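You operate a simulated robot arm through the tools that you are given. There is no shell and no other tool. Be economical: measure what you need, move in short steps, check, and stop when the job is done.

You run a simulated robot arm. Do the job below in one go: nothing can be reset, and whatever is moved stays where it is left.

JOB
Swap the spent white candle for the cream one and light the lantern.
Fine: spent candle on the slab table; the cream one lit in its socket, the wire lantern square over it.

It is judged by the outcome, as a careful person would: the job done as asked, and still so three seconds after it is handed in. It fails if anything else is knocked over, pushed out of place, dropped, spilled or broken.

ROBOT AND FRAMES
A 6-joint arm with a two-finger parallel gripper, fixed in place. Base frame: the origin is at the foot of the arm, x ahead of it, y to its left, z up. Lengths are in mm, angles in degrees, forces in N, time in s.
With the tool pointing down near the work surface it reaches from about 100 to 740 mm from the base axis. Its first joint turns from -166.0 to 166.0 degrees. Payload 3.91 kg.
The TCP is the grasp point between the finger pads, 30 mm short of the fingertips. In the tool frame z runs along the fingers and y along their closing line. The gripper opens to 110 mm. The fingers are 20 mm wide and 10 mm thick; the gripper's body (48 by 112 mm) begins 55 mm behind the TCP.
Orientation is told as [roll, pitch, yaw] about the base's x, y, z axes, in that order, counted from this pose: with the fingers straight down and closing along the base's y, the tool's x points along the base's -x, its y along +y and its z along -z.

CONTROLS
- The arm moves only by the tool apply_moves. Its argument "motion" is a list of rows, each an object (a shift or turn left out is 0, a gripper value left out holds the last) with "grip": the finger opening in m, from 0 to 0.11; "xyz": the shift along the tool's x, y, z in units of 20 mm (1.0 is 20 mm), a list of three; "dr": the turn, a rotation vector about the tool's x, y, z in units of 5 degrees (1.0 is 5 degrees), a list of three. In form: [{"grip": grip, "xyz": [tx, ty, tz], "dr": [rx, ry, rz]}, ...]. A call has 1 to 20 rows; each row shifts and turns the commanded pose from where the row before left it, along the tool's axes as they then stand. A call with a number of a shift or a turn outside -1 to 1 is refused whole. Rows are played at 5 a second. More than 50 mm and 8.6 degrees between two rows, or a gripper value outside its range, and nothing of the call is played. A pose out of reach is approached as far as the arm can. The call stops where the force on the tool passes 40 N (or 10 N more than at its start, if that is more) or the arm is blocked; 0.2 s more then pass. The fingers move at their own pace (about 45 mm/s each) and stop on an object; they squeeze with about 44 N. The grip force told is the motor's: it shows also when the fingers shut on nothing. Time passes only in rows, and 0.2 s behind the last, so rows that do not move let the fingers close. The reply holds the time, the measured pose of the TCP, the force on the tool along the base axes, the opening and the grip force, in the units named above and with some noise, and new pictures: "show" is both (left out), scene, wrist or none.
- Cameras (640 x 400 px; columns grow to the right, rows downward): "scene" is fixed at [220.1, 649.3, 1280.3]; the picture's right is [-1.00, -0.02, 0.00], its down [-0.01, 0.49, -0.87] and it looks along [0.02, -0.87, -0.49] (base axes); focal length 339 px, centre (320, 200). "wrist" rides on the gripper at [-36, 0, -57] in the tool frame; the picture's right is [0.00, -1.00, 0.00], its down [0.97, 0.00, -0.24] and it looks along [0.24, 0.00, 0.97] (tool axes); focal length 218 px, centre (320, 200). There is no depth. A picture from a camera that has moved, and an enlarged one, comes with that camera's place and axes in the base frame and with its lens.
- lift_body(by): slides the trunk up (or, below 0, down) by that many mm; the arm rides with it, the base frame stays. It gives what a move gives, with no picture.
- close_up(camera, box): a new picture of the part [left, top, right, bottom] of that camera's present view, enlarged. It takes no simulated time.
- finish_job(): hands the job in; it is judged then, once.

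Go step by step. Nothing tells you positions but the pictures and the camera data: compare them with the known pose of the tool, close in by small moves and look again before you grip or let go. The budget is 120 turns and 150 pictures, counting those below and the enlarged ones. Unless the task says otherwise, let go and move clear before handing in, and close with one line.

The tools are called after "Request:" as name(argument=value, ...) on one line, values as JSON. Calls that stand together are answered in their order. apply_moves: Moves the arm, as the interface text tells. Its arguments: {"type":"object","properties":{"motion":{"type":"array","items":{"type":"object","properties":{"grip":{"type":"number"},"xyz":{"type":"array","items":{"type":"number"}},"dr":{"type":"array","items":{"type":"number"}}}}},"show":{"type":"string","enum":["both","scene","wrist","none"]}},"required":["motion"]} The other tools are called the same way: lift_body (by) slides the trunk up or down; close_up (camera, box) takes an enlarged picture of a part of a camera's view; finish_job () hands the job in.

At the start:

```text
clock: 0.0
eef_pos: [297.5, -364.5, 857.8]
orientation: [0.0, 0.0, 0.0]
ft_force: [0.2, -0.7, -0.8]
gripper_width: 110.1
grip_force: 0.0
trunk travel left (down, up): [-275.0, 315.0]
```

scene: 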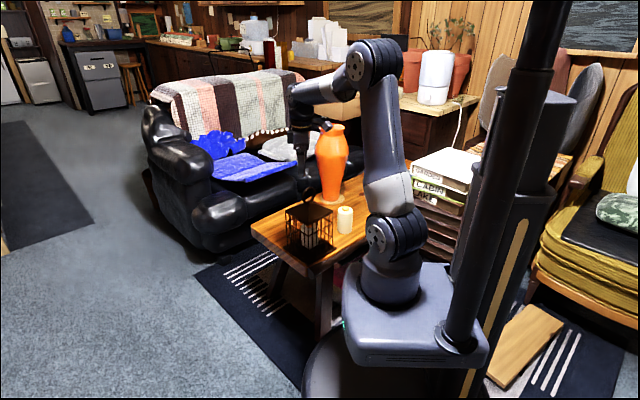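
wrist: 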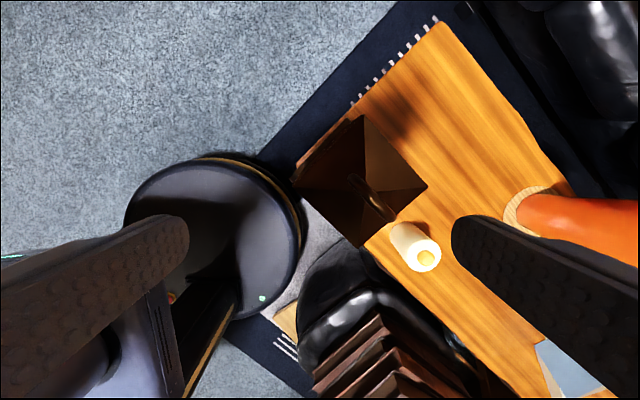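

The table holds a wire lantern with the spent white candle inside it, a cream candle beside it and an orange vase. I'll enlarge both views before I move.

Request:
close_up(camera="scene", box=[240, 160, 400, 260])

Request:
close_up(camera="wrist", box=[280, 90, 480, 290])

```text
4.00 times, centred on (320, 210) of scene
camera zoom: at [220.1, 649.3, 1280.3], right [-1.0, -0.02, 0.0], down [-0.01, 0.49, -0.87], along [0.02, -0.87, -0.49], focal length 1355 px, centre (320, 160)
```

zoom: 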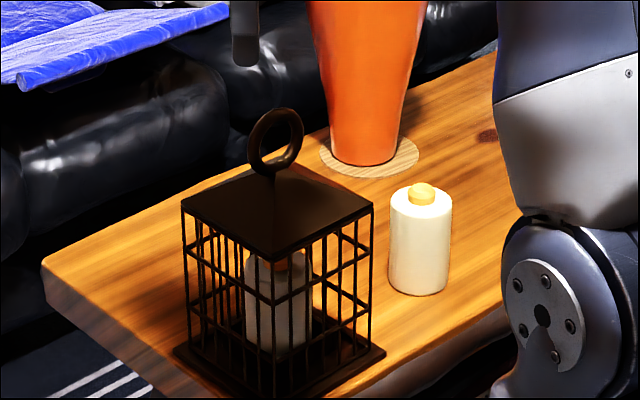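

```text
2.00 times, centred on (380, 190) of wrist
camera zoom: at [334.8, -363.9, 914.2], right [0.0, -1.0, 0.0], down [-0.97, 0.0, 0.24], along [-0.24, 0.0, -0.97], focal length 436 px, centre (200, 220)
```

zoom: 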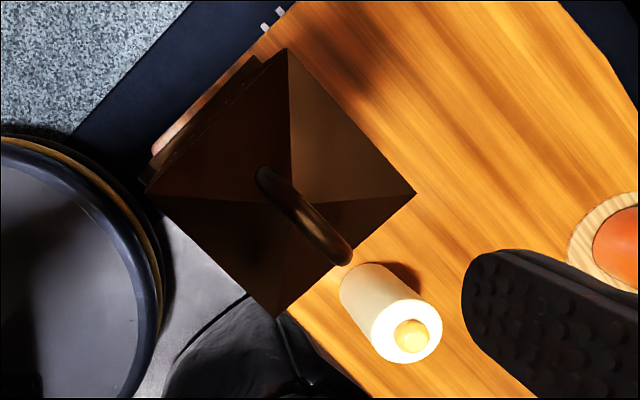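

The lantern centre is near (284,-416), with its ring standing at about z 670–728 and its plane at roughly 45°. The cream candle is near (143,-553). I'll move over the ring, turn the fingers 45° and look again.

Request:
apply_moves(motion=[{"xyz": [0.65, -1, 0], "dr": [0, 0, -1]}, {"dr": [0, 0, -1]}, {"dr": [0, 0, -1]}, {"dr": [0, 0, -1]}, {"dr": [0, 0, -1]}, {"dr": [0, 0, -1]}, {"dr": [0, 0, -1]}, {"dr": [0, 0, -1]}, {"dr": [0, 0, -1]}, {"xyz": [0.75, -0.75, 0]}, {}])

```text
clock: 2.4
eef_pos: [284.6, -405.6, 858.1]
orientation: [-0.1, 0.1, 45.0]
ft_force: [0.1, 0.9, -0.3]
gripper_width: 110.0
grip_force: 0.0
trunk travel left (down, up): [-275.0, 315.0]
camera wrist: at [311.3, -379.9, 913.9], right [0.71, -0.71, 0.0], down [-0.69, -0.69, 0.24], along [-0.17, -0.17, -0.97], focal length 218 px, centre (320, 200)
```

scene: 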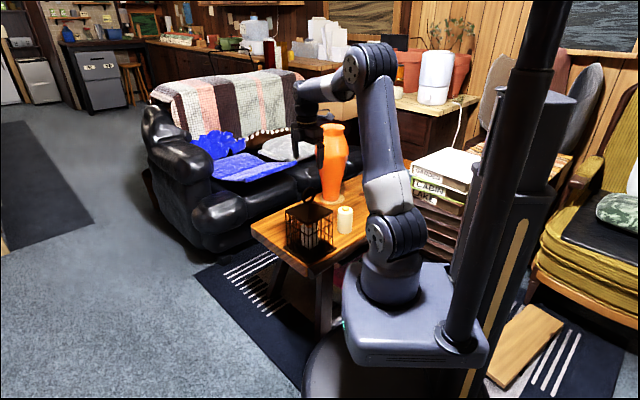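
wrist: 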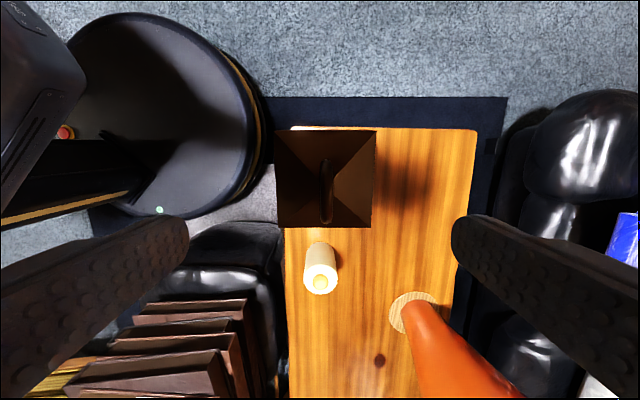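

The view is now nearly square to the lantern. I'll enlarge the ring to get its offset and angle.

Request:
close_up(camera="wrist", box=[260, 110, 400, 250])

```text
2.86 times, centred on (330, 180) of wrist
camera zoom: at [311.3, -379.9, 913.9], right [0.71, -0.71, 0.0], down [-0.69, -0.69, 0.24], along [-0.17, -0.17, -0.97], focal length 624 px, centre (291, 257)
```

zoom: 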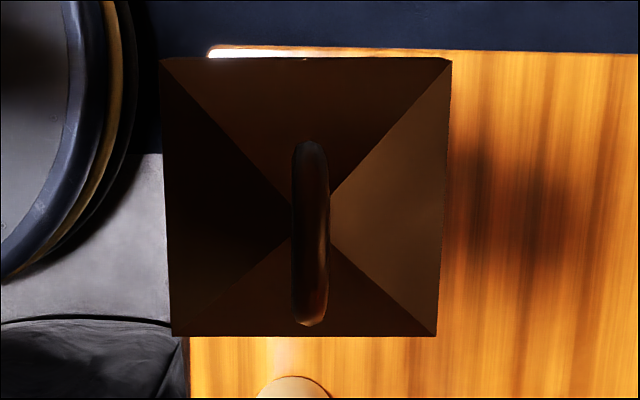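

The lantern is square to the tool at yaw 45, and the ring is about 6 mm right and 8 mm down in the picture. I'll correct for that, descend partway and check.

Request:
apply_moves(motion=[{"xyz": [0.39, -0.32, 0], "grip": 0.06}, {"xyz": [0, 0, 1]}, {"xyz": [0, 0, 1]}, {"xyz": [0, 0, 1]}, {"xyz": [0, 0, 1]}, {"xyz": [0, 0, 0.5]}, {}], show="wrist")

Request:
close_up(camera="scene", box=[260, 120, 380, 260])

```text
clock: 4.0
eef_pos: [283.9, -416.7, 767.4]
orientation: [0.0, 0.1, 45.0]
ft_force: [-0.3, 1.0, 0.0]
gripper_width: 60.1
grip_force: 0.1
trunk travel left (down, up): [-275.0, 315.0]
camera wrist: at [310.1, -389.9, 823.9], right [0.71, -0.71, 0.0], down [-0.69, -0.69, 0.24], along [-0.17, -0.17, -0.97], focal length 218 px, centre (320, 200)
```

wrist: 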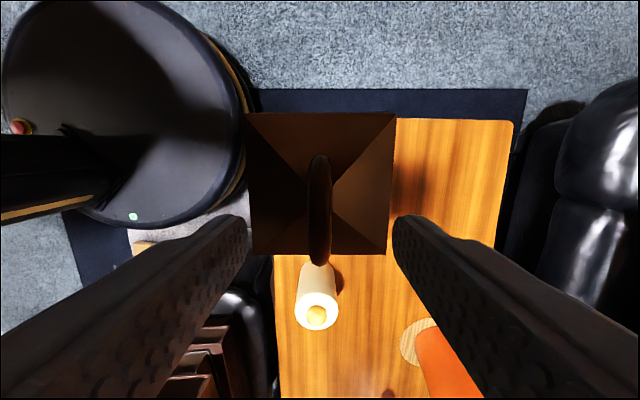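

```text
2.86 times, centred on (320, 190) of scene
camera zoom: at [220.1, 649.3, 1280.3], right [-1.0, -0.02, 0.0], down [-0.01, 0.49, -0.87], along [0.02, -0.87, -0.49], focal length 968 px, centre (320, 229)
```

zoom: 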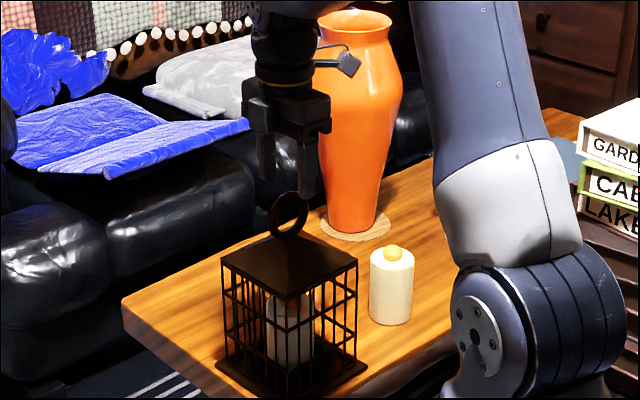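

The ring is centred between the fingers. I'll descend around it and close.

Request:
apply_moves(motion=[{"xyz": [0, 0, 1]}, {"xyz": [0, 0, 1]}, {"xyz": [0, 0, 0.9]}, {}], show="none")

Request:
close_up(camera="scene", box=[260, 120, 380, 260])

```text
clock: 5.0
eef_pos: [283.5, -415.7, 709.9]
orientation: [0.1, 0.0, 45.0]
ft_force: [-0.2, 0.1, 0.5]
gripper_width: 59.8
grip_force: 0.1
trunk travel left (down, up): [-275.0, 315.0]
```

```text
2.86 times, centred on (320, 190) of scene
camera zoom: at [220.1, 649.3, 1280.3], right [-1.0, -0.02, 0.0], down [-0.01, 0.49, -0.87], along [0.02, -0.87, -0.49], focal length 968 px, centre (320, 229)
```

zoom: 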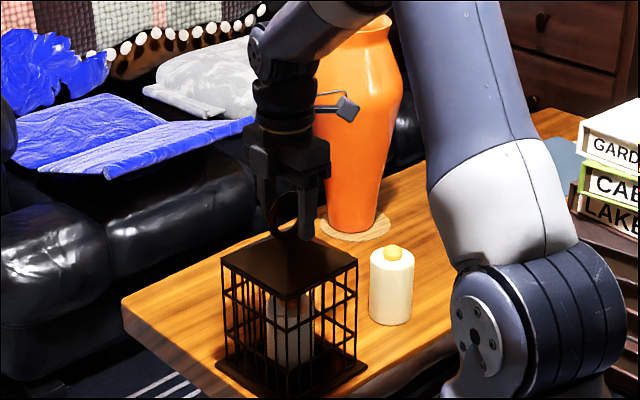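

The fingers straddle the ring. I'll close and lift a little to see what comes up.

Request:
apply_moves(motion=[{"grip": 0}, {}, {}, {}, {"xyz": [0, 0, -0.5]}, {"xyz": [0, 0, -0.75]}, {}], show="none")

Request:
close_up(camera="scene", box=[260, 160, 380, 260])

```text
clock: 6.6
eef_pos: [284.9, -417.3, 735.4]
orientation: [0.0, 0.0, 45.0]
ft_force: [0.1, 0.3, -4.4]
gripper_width: 11.6
grip_force: 44.0
trunk travel left (down, up): [-275.0, 315.0]
```

```text
4.00 times, centred on (320, 210) of scene
camera zoom: at [220.1, 649.3, 1280.3], right [-1.0, -0.02, 0.0], down [-0.01, 0.49, -0.87], along [0.02, -0.87, -0.49], focal length 1355 px, centre (320, 160)
```

zoom: 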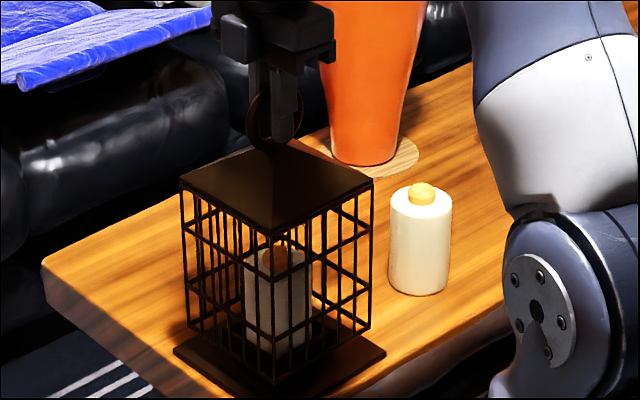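

Only the cage lifts; the plate with the spent candle stays. I'll raise the cage clear.

Request:
apply_moves(motion=[{"xyz": [0, 0, -1]}, {"xyz": [0, 0, -1]}, {"xyz": [0, 0, -1]}, {"xyz": [0, 0, -1]}, {"xyz": [0, 0, -1]}, {"xyz": [0, 0, -1]}, {}], show="both")

Request:
close_up(camera="scene", box=[240, 120, 400, 260])

```text
clock: 8.2
eef_pos: [284.9, -416.4, 855.9]
orientation: [0.1, -0.1, 45.0]
ft_force: [-0.4, -0.4, -4.4]
gripper_width: 11.5
grip_force: 44.0
trunk travel left (down, up): [-275.0, 315.0]
camera wrist: at [310.8, -389.7, 911.2], right [0.71, -0.71, 0.0], down [-0.69, -0.69, 0.24], along [-0.17, -0.17, -0.97], focal length 218 px, centre (320, 200)
```

scene: 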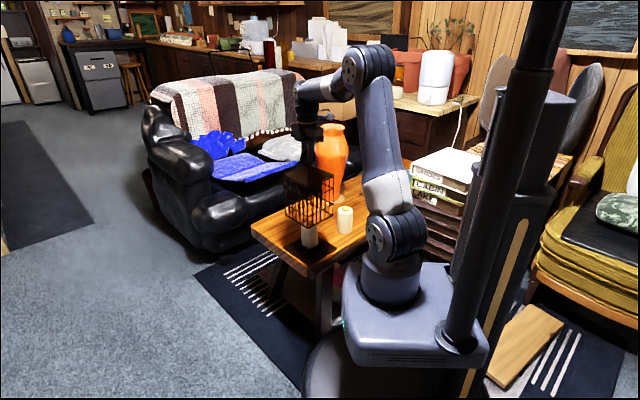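
wrist: 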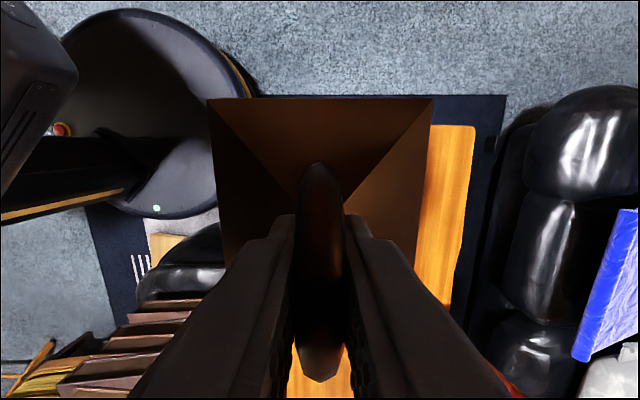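

```text
2.86 times, centred on (320, 190) of scene
camera zoom: at [220.1, 649.3, 1280.3], right [-1.0, -0.02, 0.0], down [-0.01, 0.49, -0.87], along [0.02, -0.87, -0.49], focal length 968 px, centre (320, 229)
```

zoom: 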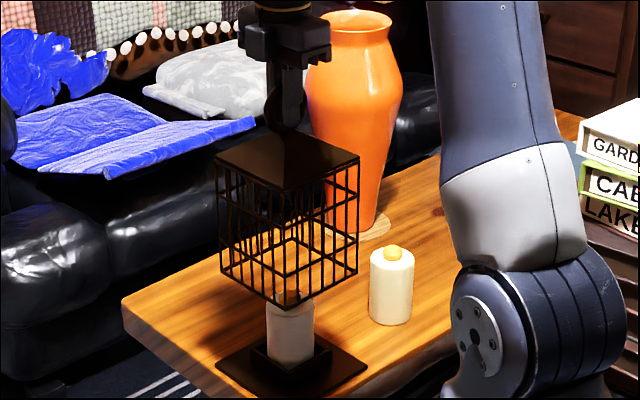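

The cage clears the candle. I'll raise it a little more, then carry it along the table end to the free area.

Request:
apply_moves(motion=[{"xyz": [0, 0, -1]}, {"xyz": [0, -0.5, 0]}, {"xyz": [0, -1, 0]}, {"xyz": [0, -1, 0]}, {"xyz": [0, -1, 0]}, {"xyz": [0, -1, 0]}, {"xyz": [0, -1, 0]}, {"xyz": [0.5, -1, 0]}, {"xyz": [1, -1, 0]}, {"xyz": [1, -1, 0]}, {"xyz": [1, -0.5, 0]}, {}], show="both")

Request:
close_up(camera="scene", box=[220, 100, 400, 280])

```text
clock: 10.8
eef_pos: [364.1, -580.3, 874.6]
orientation: [0.0, -0.1, 45.0]
ft_force: [0.2, -0.2, -4.3]
gripper_width: 11.8
grip_force: 44.1
out of reach, approached as far as the arm can: row 11
trunk travel left (down, up): [-275.0, 315.0]
camera wrist: at [390.4, -553.5, 929.8], right [0.71, -0.71, 0.0], down [-0.69, -0.69, 0.24], along [-0.17, -0.17, -0.97], focal length 218 px, centre (320, 200)
```

scene: 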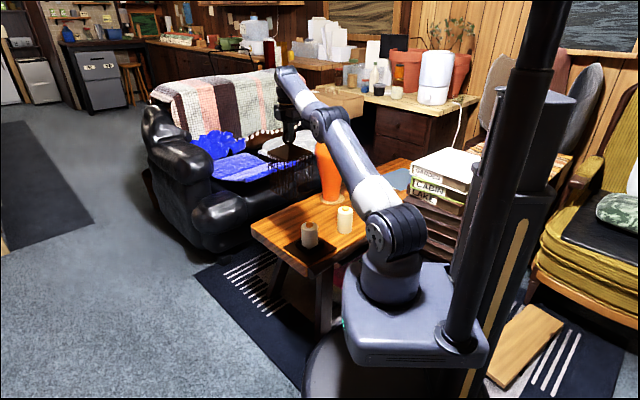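
wrist: 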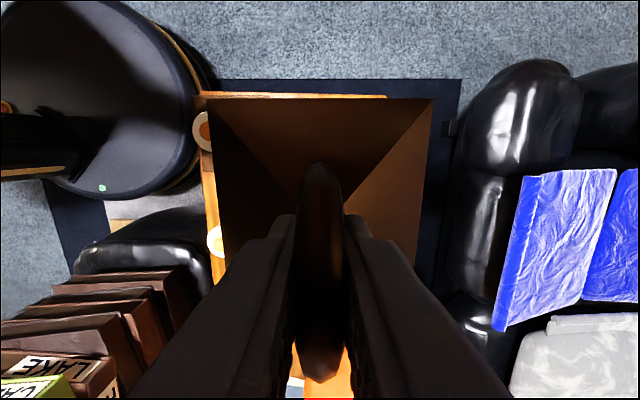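

```text
2.22 times, centred on (310, 190) of scene
camera zoom: at [220.1, 649.3, 1280.3], right [-1.0, -0.02, 0.0], down [-0.01, 0.49, -0.87], along [0.02, -0.87, -0.49], focal length 753 px, centre (342, 222)
```

zoom: 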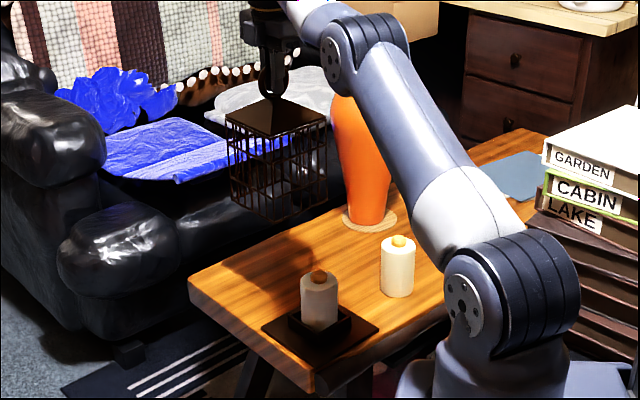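

The cage is over free table with clearance on all sides. I'll lower it to just above contact.

Request:
apply_moves(motion=[{"xyz": [0, 0, 1]}, {"xyz": [0, 0, 1]}, {"xyz": [0, 0, 1]}, {"xyz": [0, 0, 1]}, {"xyz": [0, 0, 1]}, {"xyz": [0, 0, 1]}, {"xyz": [0, 0, 1]}, {"xyz": [0, 0, 0.5]}, {}], show="none")

Request:
close_up(camera="scene", box=[220, 140, 360, 270])

```text
clock: 12.8
eef_pos: [365.1, -581.2, 723.4]
orientation: [0.0, 0.0, 45.0]
ft_force: [0.8, 0.9, -4.0]
gripper_width: 11.5
grip_force: 43.4
trunk travel left (down, up): [-275.0, 315.0]
```

```text
3.08 times, centred on (290, 205) of scene
camera zoom: at [220.1, 649.3, 1280.3], right [-1.0, -0.02, 0.0], down [-0.01, 0.49, -0.87], along [0.02, -0.87, -0.49], focal length 1042 px, centre (412, 185)
```

zoom: 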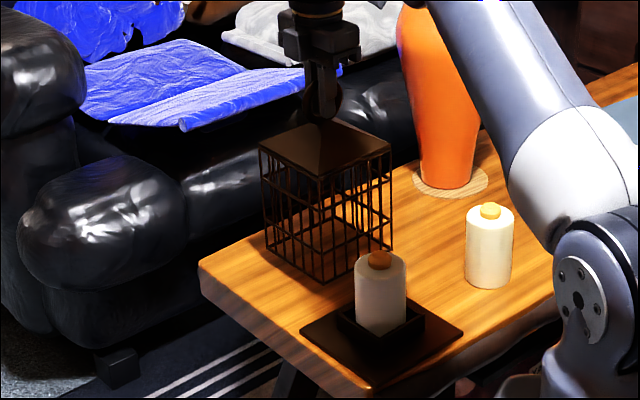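

Now small steps down until it touches.

Request:
apply_moves(motion=[{"xyz": [0, 0, 0.3]}, {"xyz": [0, 0, 0.3]}, {"xyz": [0, 0, 0.15]}, {"xyz": [0, 0, 0.15]}, {"xyz": [0, 0, 0.15]}, {}], show="none")

```text
clock: 14.2
eef_pos: [363.7, -580.8, 702.9]
orientation: [-0.1, -0.1, 45.0]
ft_force: [-0.3, 0.1, -3.7]
gripper_width: 11.7
grip_force: 44.7
trunk travel left (down, up): [-275.0, 315.0]
```

Request:
apply_moves(motion=[{"xyz": [0, 0, 0.1]}, {"xyz": [0, 0, 0.1]}, {}], show="none")

Request:
close_up(camera="scene", box=[260, 180, 340, 240])

```text
clock: 15.0
eef_pos: [364.0, -580.8, 702.0]
orientation: [-0.3, 0.0, 45.0]
ft_force: [0.6, 0.7, 17.1]
gripper_width: 11.5
grip_force: 43.8
trunk travel left (down, up): [-275.0, 315.0]
```

```text
6.67 times, centred on (300, 210) of scene
camera zoom: at [220.1, 649.3, 1280.3], right [-1.0, -0.02, 0.0], down [-0.01, 0.49, -0.87], along [0.02, -0.87, -0.49], focal length 2259 px, centre (453, 133)
```

zoom: 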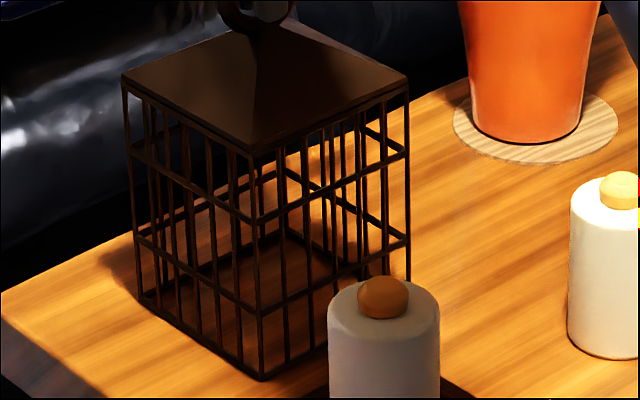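

The cage is down at TCP z≈702. I'll ease off, release and rise clear.

Request:
apply_moves(motion=[{"xyz": [0, 0, -0.05]}, {"grip": 0.06}, {}, {}, {"xyz": [0, 0, -1]}, {"xyz": [0, 0, -1]}, {"xyz": [0, 0, -1]}, {"xyz": [0, 0, -1]}, {"xyz": [0, 0, -0.5], "grip": 0.1}, {}], show="both")

```text
clock: 17.2
eef_pos: [364.5, -580.9, 791.8]
orientation: [0.1, 0.0, 45.0]
ft_force: [-0.2, -0.6, 0.3]
gripper_width: 99.8
grip_force: 0.1
trunk travel left (down, up): [-275.0, 315.0]
camera wrist: at [390.8, -553.6, 846.8], right [0.71, -0.71, 0.0], down [-0.69, -0.69, 0.24], along [-0.17, -0.17, -0.97], focal length 218 px, centre (320, 200)
```

scene: 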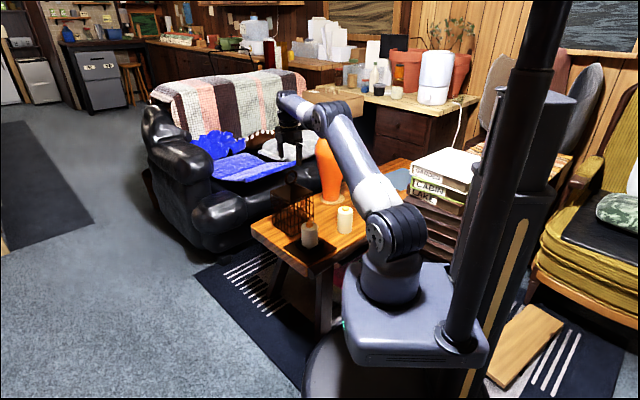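
wrist: 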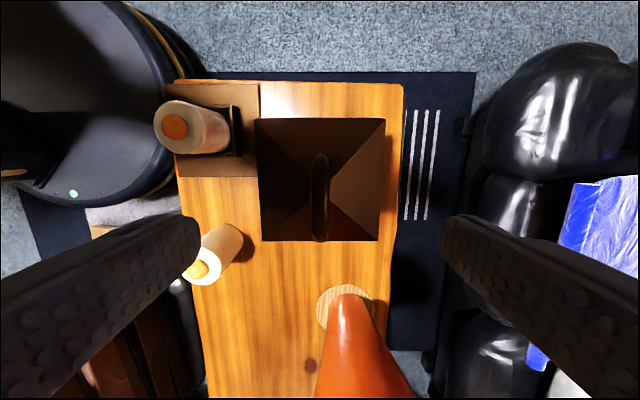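

The cage stands and is released. Next I'll go above the spent candle on the plate.

Request:
apply_moves(motion=[{"xyz": [0, 1, 0]}, {"xyz": [0, 1, 0]}, {"xyz": [0, 1, 0]}, {"xyz": [-1, 1, 0]}, {"xyz": [-1, 1, 0]}, {"xyz": [-1, 1, 0]}, {"xyz": [0, 1, 0]}, {"xyz": [0, 1, 0]}, {"xyz": [0, 0.65, 0]}, {}], show="wrist")

Request:
close_up(camera="wrist", box=[240, 90, 400, 250])

Request:
close_up(camera="scene", box=[260, 180, 370, 270])

```text
clock: 19.4
eef_pos: [284.1, -415.8, 790.3]
orientation: [-0.1, 0.0, 45.1]
ft_force: [0.3, -0.5, -0.6]
gripper_width: 99.6
grip_force: 0.0
trunk travel left (down, up): [-275.0, 315.0]
camera wrist: at [310.6, -388.8, 846.5], right [0.71, -0.71, 0.0], down [-0.69, -0.69, 0.24], along [-0.17, -0.17, -0.97], focal length 218 px, centre (320, 200)
```

wrist: 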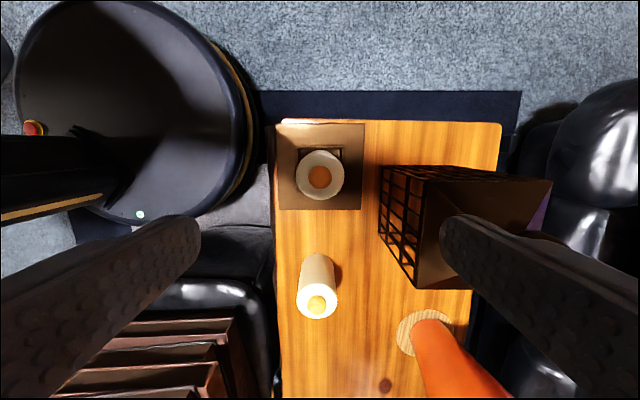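

```text
2.50 times, centred on (320, 170) of wrist
camera zoom: at [310.6, -388.8, 846.5], right [0.71, -0.71, 0.0], down [-0.69, -0.69, 0.24], along [-0.17, -0.17, -0.97], focal length 546 px, centre (320, 275)
```

zoom: 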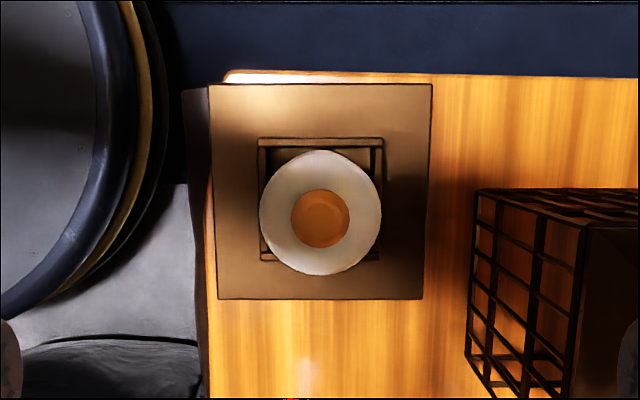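

```text
4.44 times, centred on (315, 225) of scene
camera zoom: at [220.1, 649.3, 1280.3], right [-1.0, -0.02, 0.0], down [-0.01, 0.49, -0.87], along [0.02, -0.87, -0.49], focal length 1506 px, centre (342, 89)
```

zoom: 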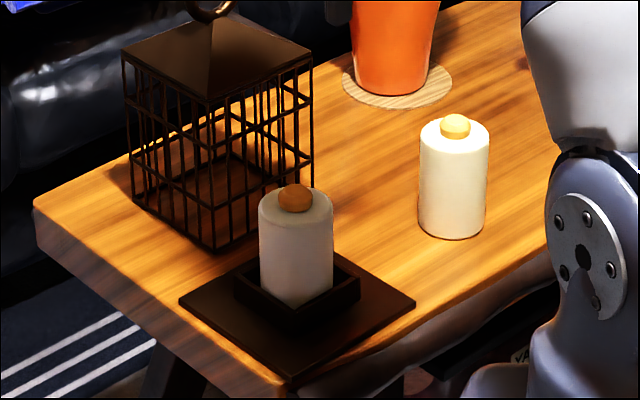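

The spent candle is centred under the tool, with its socket a small square holder at the plate centre (284,-416). I'll descend to grip its upper body.

Request:
apply_moves(motion=[{"xyz": [-0.05, 0, 1]}, {"xyz": [0, 0, 1]}, {"xyz": [0, 0, 1]}, {"xyz": [0, 0, 1]}, {"xyz": [0, 0, 1]}, {"xyz": [0, 0, 1]}, {"xyz": [0, 0, 1]}, {"xyz": [0, 0, 1]}, {"xyz": [0, 0, 1]}, {"xyz": [0, 0, 1]}, {"xyz": [0, 0, 1]}, {}], show="wrist")

Request:
close_up(camera="scene", box=[260, 180, 370, 270])

```text
clock: 22.0
eef_pos: [285.3, -414.1, 570.4]
orientation: [0.0, 0.0, 45.0]
ft_force: [-1.2, -0.3, -0.3]
gripper_width: 100.0
grip_force: 0.0
trunk travel left (down, up): [-275.0, 315.0]
camera wrist: at [310.8, -388.4, 626.2], right [0.71, -0.71, 0.0], down [-0.69, -0.69, 0.24], along [-0.17, -0.17, -0.97], focal length 218 px, centre (320, 200)
```

wrist: 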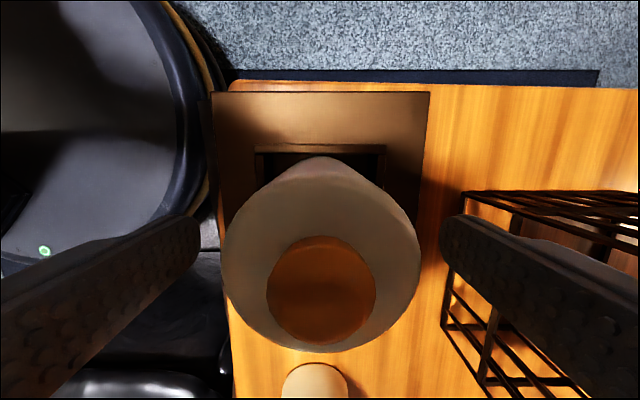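

```text
4.44 times, centred on (315, 225) of scene
camera zoom: at [220.1, 649.3, 1280.3], right [-1.0, -0.02, 0.0], down [-0.01, 0.49, -0.87], along [0.02, -0.87, -0.49], focal length 1506 px, centre (342, 89)
```

zoom: 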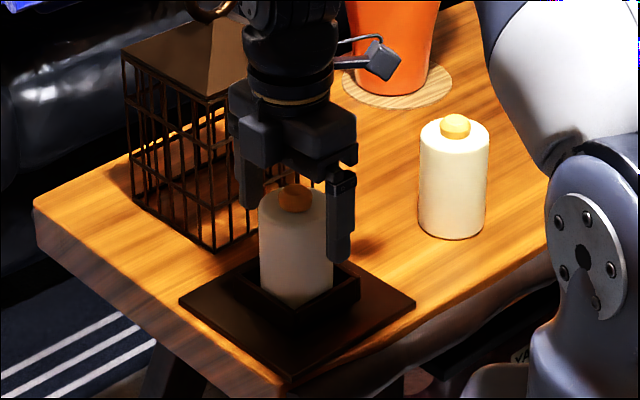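

The alignment is good. I'll go 28 mm lower and close on the candle.

Request:
apply_moves(motion=[{"xyz": [0, 0, 0.7]}, {"xyz": [0, 0, 0.7]}, {"grip": 0}, {}, {}, {}, {}], show="none")

```text
clock: 23.6
eef_pos: [284.5, -414.6, 542.0]
orientation: [0.0, 0.1, 45.1]
ft_force: [0.5, -0.6, -0.1]
gripper_width: 62.4
grip_force: 43.8
trunk travel left (down, up): [-275.0, 315.0]
```

It's gripped at 62 mm. I'll lift gently and see whether the socket lets go.

Request:
apply_moves(motion=[{"xyz": [0, 0, -0.25]}, {"xyz": [0, 0, -0.25]}, {"xyz": [0, 0, -0.5]}, {}], show="none")

Request:
close_up(camera="scene", box=[260, 180, 370, 270])

```text
clock: 24.6
eef_pos: [285.2, -415.4, 563.2]
orientation: [0.0, 0.0, 45.0]
ft_force: [0.2, -0.2, -2.4]
gripper_width: 62.0
grip_force: 44.0
trunk travel left (down, up): [-275.0, 315.0]
```

```text
4.44 times, centred on (315, 225) of scene
camera zoom: at [220.1, 649.3, 1280.3], right [-1.0, -0.02, 0.0], down [-0.01, 0.49, -0.87], along [0.02, -0.87, -0.49], focal length 1506 px, centre (342, 89)
```

zoom: 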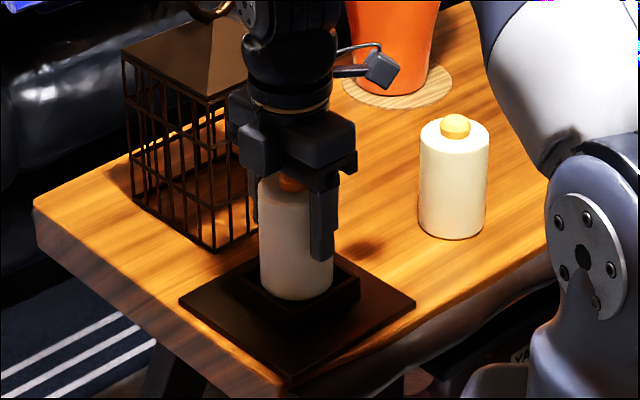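

It lifts out freely. I'll raise it, pass over the cream candle along the table, then shift right to an open spot between the cage and the vase.

Request:
apply_moves(motion=[{"xyz": [0, 0, -1]}, {"xyz": [0, 0, -1]}, {"xyz": [0, 0, -1]}, {"xyz": [0, 0, -1]}, {"xyz": [0, 0, -1]}, {"xyz": [0, 0, -1]}, {"xyz": [0, 0, -1]}, {"xyz": [1, 0, 0]}, {"xyz": [1, 0, 0]}, {"xyz": [1, 0, 0]}, {"xyz": [1, 0, 0]}, {"xyz": [1, 0, 0]}, {"xyz": [1, 0, 0]}, {"xyz": [1, 0, 0]}, {"xyz": [1, 0, 0]}, {"xyz": [1, 0, 0]}, {"xyz": [1, 0, 0]}, {"xyz": [0.4, 0, 0]}, {}], show="both")

```text
clock: 28.6
eef_pos: [138.6, -562.7, 703.1]
orientation: [-0.1, 0.0, 45.0]
ft_force: [-1.0, 0.7, -3.3]
gripper_width: 62.4
grip_force: 44.1
trunk travel left (down, up): [-275.0, 315.0]
camera wrist: at [164.4, -535.3, 757.8], right [0.71, -0.71, 0.0], down [-0.69, -0.69, 0.24], along [-0.17, -0.17, -0.97], focal length 218 px, centre (320, 200)
```

scene: 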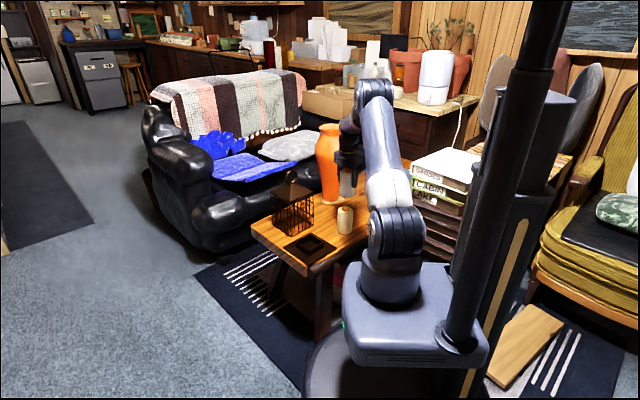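
wrist: 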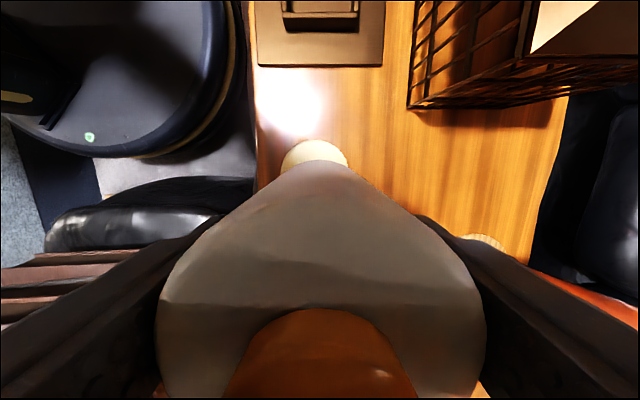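

Clear of the cream candle. Now I'll shift right and lower toward the open table.

Request:
apply_moves(motion=[{"xyz": [0, -1, 0]}, {"xyz": [0, -1, 0]}, {"xyz": [0, -1, 0]}, {"xyz": [0, -1, 0]}, {"xyz": [0, -1, 0]}, {"xyz": [0, -0.75, 0]}, {"xyz": [0, 0, 1]}, {"xyz": [0, 0, 1]}, {"xyz": [0, 0, 1]}, {"xyz": [0, 0, 1]}, {"xyz": [0, 0, 1]}, {}], show="wrist")

Request:
close_up(camera="scene", box=[250, 110, 410, 270])

```text
clock: 31.2
eef_pos: [220.4, -642.2, 601.1]
orientation: [0.1, 0.0, 44.9]
ft_force: [0.3, -0.3, -2.5]
gripper_width: 62.5
grip_force: 44.9
trunk travel left (down, up): [-275.0, 315.0]
camera wrist: at [245.5, -616.3, 657.9], right [0.71, -0.71, 0.0], down [-0.69, -0.69, 0.24], along [-0.17, -0.17, -0.97], focal length 218 px, centre (320, 200)
```

wrist: 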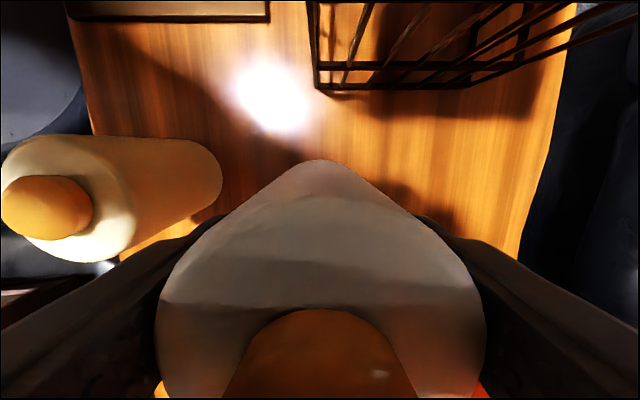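

```text
2.50 times, centred on (330, 190) of scene
camera zoom: at [220.1, 649.3, 1280.3], right [-1.0, -0.02, 0.0], down [-0.01, 0.49, -0.87], along [0.02, -0.87, -0.49], focal length 847 px, centre (295, 225)
```

zoom: 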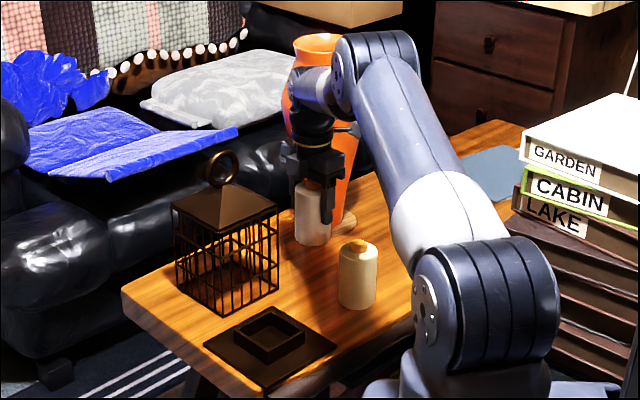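

The spot is clear around the candle. I'll lower it to near contact, then in fine steps.

Request:
apply_moves(motion=[{"xyz": [0, 0, 1]}, {"xyz": [0, 0, 1]}, {"xyz": [0, 0, 0.9]}, {"xyz": [0, 0, 0.15]}, {"xyz": [0, 0, 0.15]}, {"xyz": [0, 0, 0.1]}, {}], show="none")

Request:
close_up(camera="scene", box=[280, 160, 380, 240])

```text
clock: 32.8
eef_pos: [219.3, -642.8, 535.8]
orientation: [0.0, 0.0, 45.0]
ft_force: [-0.5, -0.4, -2.3]
gripper_width: 62.0
grip_force: 44.0
trunk travel left (down, up): [-275.0, 315.0]
```

```text
5.00 times, centred on (330, 200) of scene
camera zoom: at [220.1, 649.3, 1280.3], right [-1.0, -0.02, 0.0], down [-0.01, 0.49, -0.87], along [0.02, -0.87, -0.49], focal length 1694 px, centre (270, 200)
```

zoom: 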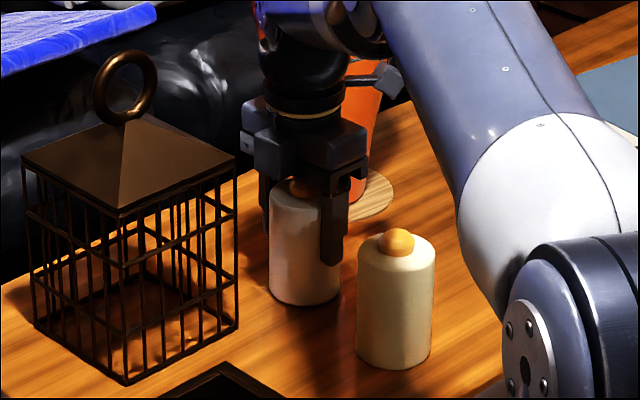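

Request:
apply_moves(motion=[{"xyz": [0, 0, 0.1]}, {"xyz": [0, 0, 0.1]}, {}], show="none")

```text
clock: 33.6
eef_pos: [219.8, -643.5, 533.4]
orientation: [-0.2, 0.1, 44.9]
ft_force: [-0.6, 5.5, 16.8]
gripper_width: 62.2
grip_force: 44.0
trunk travel left (down, up): [-275.0, 315.0]
```

It touched at 533.4, so the socket floor is about 8.5 mm above the table. I'll ease off, open and rise.

Request:
apply_moves(motion=[{"xyz": [0, 0, -0.05]}, {"grip": 0.08}, {}, {}, {"xyz": [0, 0, -1]}, {"xyz": [0, 0, -1]}, {"xyz": [0, 0, -1]}, {"xyz": [0, 0, -1]}, {"xyz": [0, 0, -1]}, {"xyz": [0, 0, -1]}, {"xyz": [0, 0, -1]}, {"xyz": [0, 0, -1]}, {"xyz": [0, 1, 0]}, {"xyz": [0, 1, 0]}, {"xyz": [0, 1, 0], "grip": 0.1}, {"xyz": [-1, 1, 0]}, {"xyz": [0, 1, 0]}, {}], show="both")

Request:
close_up(camera="wrist", box=[240, 100, 400, 260])

```text
clock: 37.4
eef_pos: [163.1, -557.0, 692.4]
orientation: [-0.1, 0.0, 45.0]
ft_force: [0.9, 0.8, -0.3]
gripper_width: 100.1
grip_force: 0.1
trunk travel left (down, up): [-275.0, 315.0]
camera wrist: at [189.0, -530.9, 748.4], right [0.71, -0.71, 0.0], down [-0.69, -0.69, 0.24], along [-0.17, -0.17, -0.97], focal length 218 px, centre (320, 200)
```

scene: 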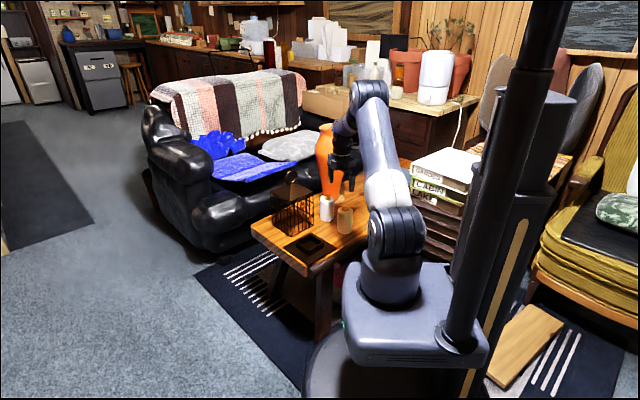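
wrist: 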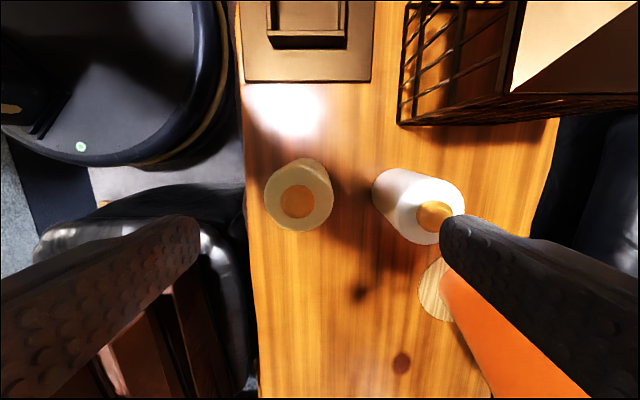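

```text
2.50 times, centred on (320, 180) of wrist
camera zoom: at [189.0, -530.9, 748.4], right [0.71, -0.71, 0.0], down [-0.69, -0.69, 0.24], along [-0.17, -0.17, -0.97], focal length 546 px, centre (320, 250)
```

zoom: 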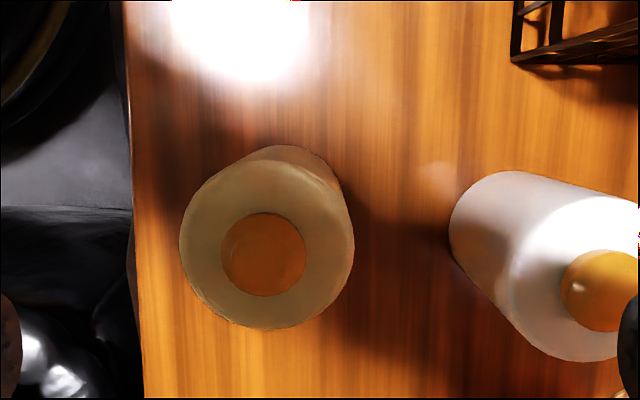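

Both candles stand unlit; their brightness is only the room light. The cream candle is about 19 mm left and 9 mm down in the view, so I'll centre on it, narrow the fingers and descend partway.

Request:
apply_moves(motion=[{"xyz": [0.45, 0.95, 0], "grip": 0.085}, {"xyz": [0, 0, 1]}, {"xyz": [0, 0, 1]}, {"xyz": [0, 0, 1]}, {"xyz": [0, 0, 1]}, {"xyz": [0, 0, 1]}, {}], show="wrist")

Request:
close_up(camera="scene", box=[280, 150, 400, 250])

```text
clock: 39.0
eef_pos: [142.9, -551.1, 591.4]
orientation: [0.0, 0.0, 44.9]
ft_force: [-0.8, 0.3, 0.2]
gripper_width: 84.9
grip_force: 0.0
trunk travel left (down, up): [-275.0, 315.0]
camera wrist: at [169.2, -524.8, 648.4], right [0.71, -0.71, 0.0], down [-0.69, -0.69, 0.24], along [-0.17, -0.17, -0.97], focal length 218 px, centre (320, 200)
```

wrist: 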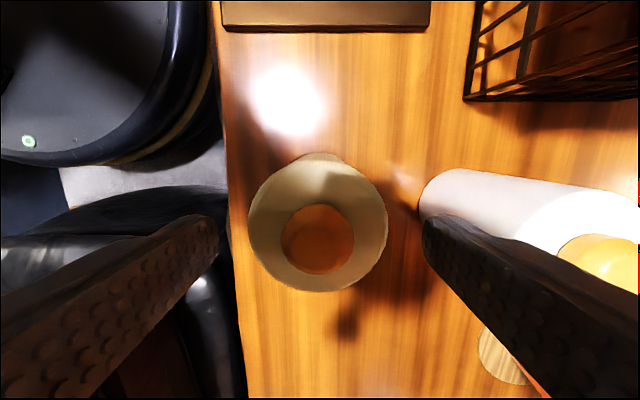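

```text
4.00 times, centred on (340, 200) of scene
camera zoom: at [220.1, 649.3, 1280.3], right [-1.0, -0.02, 0.0], down [-0.01, 0.49, -0.87], along [0.02, -0.87, -0.49], focal length 1355 px, centre (240, 200)
```

zoom: 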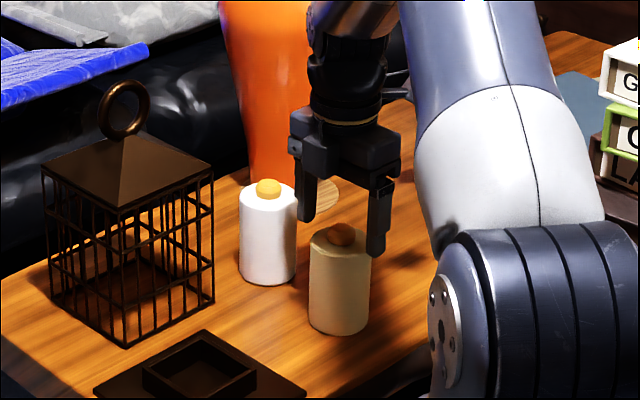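

It's centred within a few mm. I'll correct, descend to 533 and grip.

Request:
apply_moves(motion=[{"xyz": [-0.15, 0.05, 0]}, {"xyz": [0, 0, 1]}, {"xyz": [0, 0, 1]}, {"xyz": [0, 0, 0.9]}, {}], show="wrist")

```text
clock: 40.2
eef_pos: [144.7, -548.0, 534.8]
orientation: [0.0, 0.0, 44.9]
ft_force: [-0.6, 0.2, -0.1]
gripper_width: 85.1
grip_force: 0.1
trunk travel left (down, up): [-275.0, 315.0]
camera wrist: at [170.8, -521.8, 590.9], right [0.71, -0.71, 0.0], down [-0.69, -0.69, 0.24], along [-0.17, -0.17, -0.97], focal length 218 px, centre (320, 200)
```

wrist: 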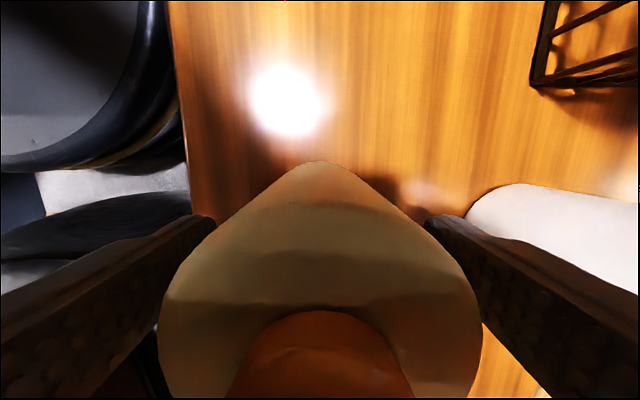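

Same view as with the spent candle. I'll grip, lift and carry it back over the socket.

Request:
apply_moves(motion=[{"grip": 0}, {}, {}, {}, {"xyz": [0, 0, -0.5]}, {"xyz": [0, 0, -1]}, {"xyz": [0, 0, -1]}, {"xyz": [0, 0, -1]}, {"xyz": [0, 0, -1]}, {"xyz": [-1, -0.25, 0]}, {"xyz": [-1, 0, 0]}, {"xyz": [-1, 0, 0]}, {"xyz": [-1, 0, 0]}, {"xyz": [-1, 0, 0]}, {"xyz": [-1, 0, 0]}, {"xyz": [-1, 0, 0]}, {"xyz": [-1, 0, 0]}, {"xyz": [-1, 0, 0]}, {"xyz": [-0.6, 0, 0]}], show="wrist")

Request:
close_up(camera="scene", box=[260, 160, 370, 270])

```text
clock: 44.2
eef_pos: [284.5, -415.2, 624.1]
orientation: [-0.1, 0.1, 45.1]
ft_force: [1.0, -0.4, -2.6]
gripper_width: 62.1
grip_force: 44.1
trunk travel left (down, up): [-275.0, 315.0]
camera wrist: at [310.2, -389.5, 680.5], right [0.71, -0.71, 0.0], down [-0.69, -0.69, 0.24], along [-0.17, -0.17, -0.97], focal length 218 px, centre (320, 200)
```

wrist: 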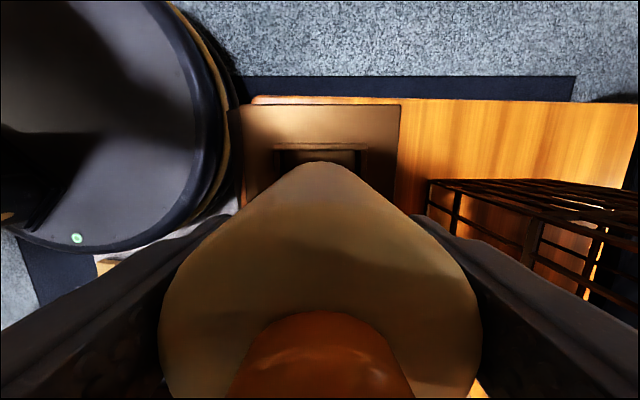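

```text
3.64 times, centred on (315, 215) of scene
camera zoom: at [220.1, 649.3, 1280.3], right [-1.0, -0.02, 0.0], down [-0.01, 0.49, -0.87], along [0.02, -0.87, -0.49], focal length 1232 px, centre (338, 146)
```

zoom: 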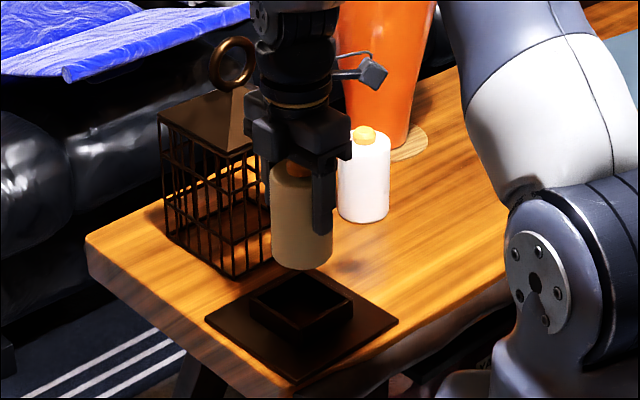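

The candle hangs centred over the socket. I'll lower it in.

Request:
apply_moves(motion=[{"xyz": [0, 0, 1]}, {"xyz": [0, 0, 1]}, {"xyz": [0, 0, 0.6]}, {}, {"xyz": [0, 0, 0.3]}, {"xyz": [0, 0, 0.3]}, {}], show="none")

Request:
close_up(camera="scene", box=[260, 160, 370, 270])

```text
clock: 45.8
eef_pos: [285.6, -414.9, 558.7]
orientation: [0.1, -0.1, 45.1]
ft_force: [6.5, 6.7, -6.5]
gripper_width: 62.1
grip_force: 44.0
trunk travel left (down, up): [-275.0, 315.0]
```

```text
3.64 times, centred on (315, 215) of scene
camera zoom: at [220.1, 649.3, 1280.3], right [-1.0, -0.02, 0.0], down [-0.01, 0.49, -0.87], along [0.02, -0.87, -0.49], focal length 1232 px, centre (338, 146)
```

zoom: 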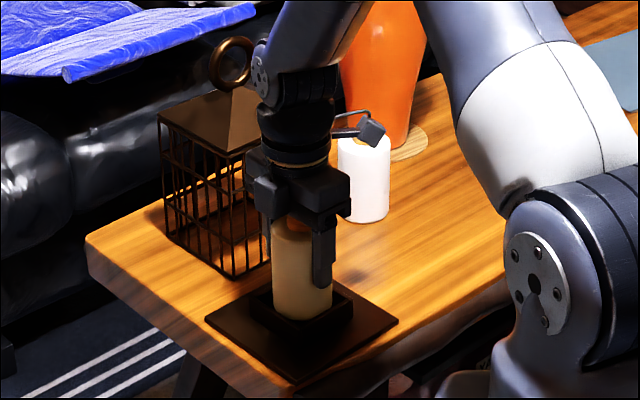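

A light sideways force (about 9 N toward −tool x) says the candle brushes the inner wall. I'll nudge 1.5 mm that way and check the force.

Request:
apply_moves(motion=[{"xyz": [-0.08, 0, 0]}, {}], show="none")

```text
clock: 46.4
eef_pos: [284.3, -416.0, 560.3]
orientation: [0.0, 0.0, 45.0]
ft_force: [1.5, 1.9, -4.5]
gripper_width: 62.1
grip_force: 44.0
trunk travel left (down, up): [-275.0, 315.0]
```

Request:
apply_moves(motion=[{"xyz": [-0.06, 0, 0]}, {"xyz": [0, 0, 0.25]}, {"xyz": [0, 0, 0.25]}, {}], show="none")

```text
clock: 47.4
eef_pos: [286.4, -414.3, 551.5]
orientation: [0.0, -0.1, 45.0]
ft_force: [0.0, 0.6, -2.0]
gripper_width: 62.1
grip_force: 43.8
trunk travel left (down, up): [-275.0, 315.0]
```

Request:
apply_moves(motion=[{"xyz": [0, 0, 0.2]}, {"xyz": [0, 0, 0.15]}, {"xyz": [0, 0, 0.1]}, {}], show="none")

Request:
close_up(camera="scene", box=[270, 190, 350, 270])

```text
clock: 48.4
eef_pos: [286.0, -415.7, 542.9]
orientation: [0.1, 0.0, 45.0]
ft_force: [-1.4, 2.4, 9.3]
gripper_width: 62.1
grip_force: 44.1
trunk travel left (down, up): [-275.0, 315.0]
```

```text
5.00 times, centred on (310, 230) of scene
camera zoom: at [220.1, 649.3, 1280.3], right [-1.0, -0.02, 0.0], down [-0.01, 0.49, -0.87], along [0.02, -0.87, -0.49], focal length 1694 px, centre (370, 50)
```

zoom: 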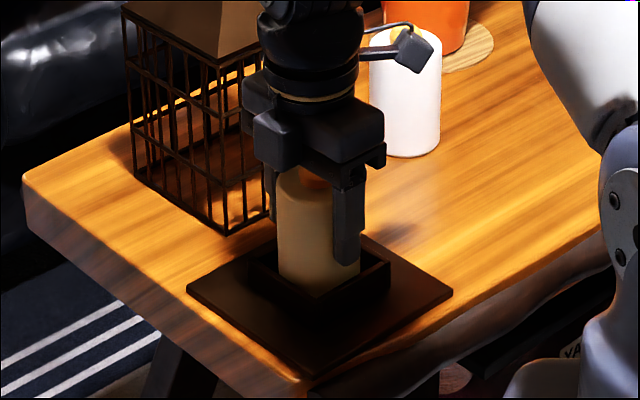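

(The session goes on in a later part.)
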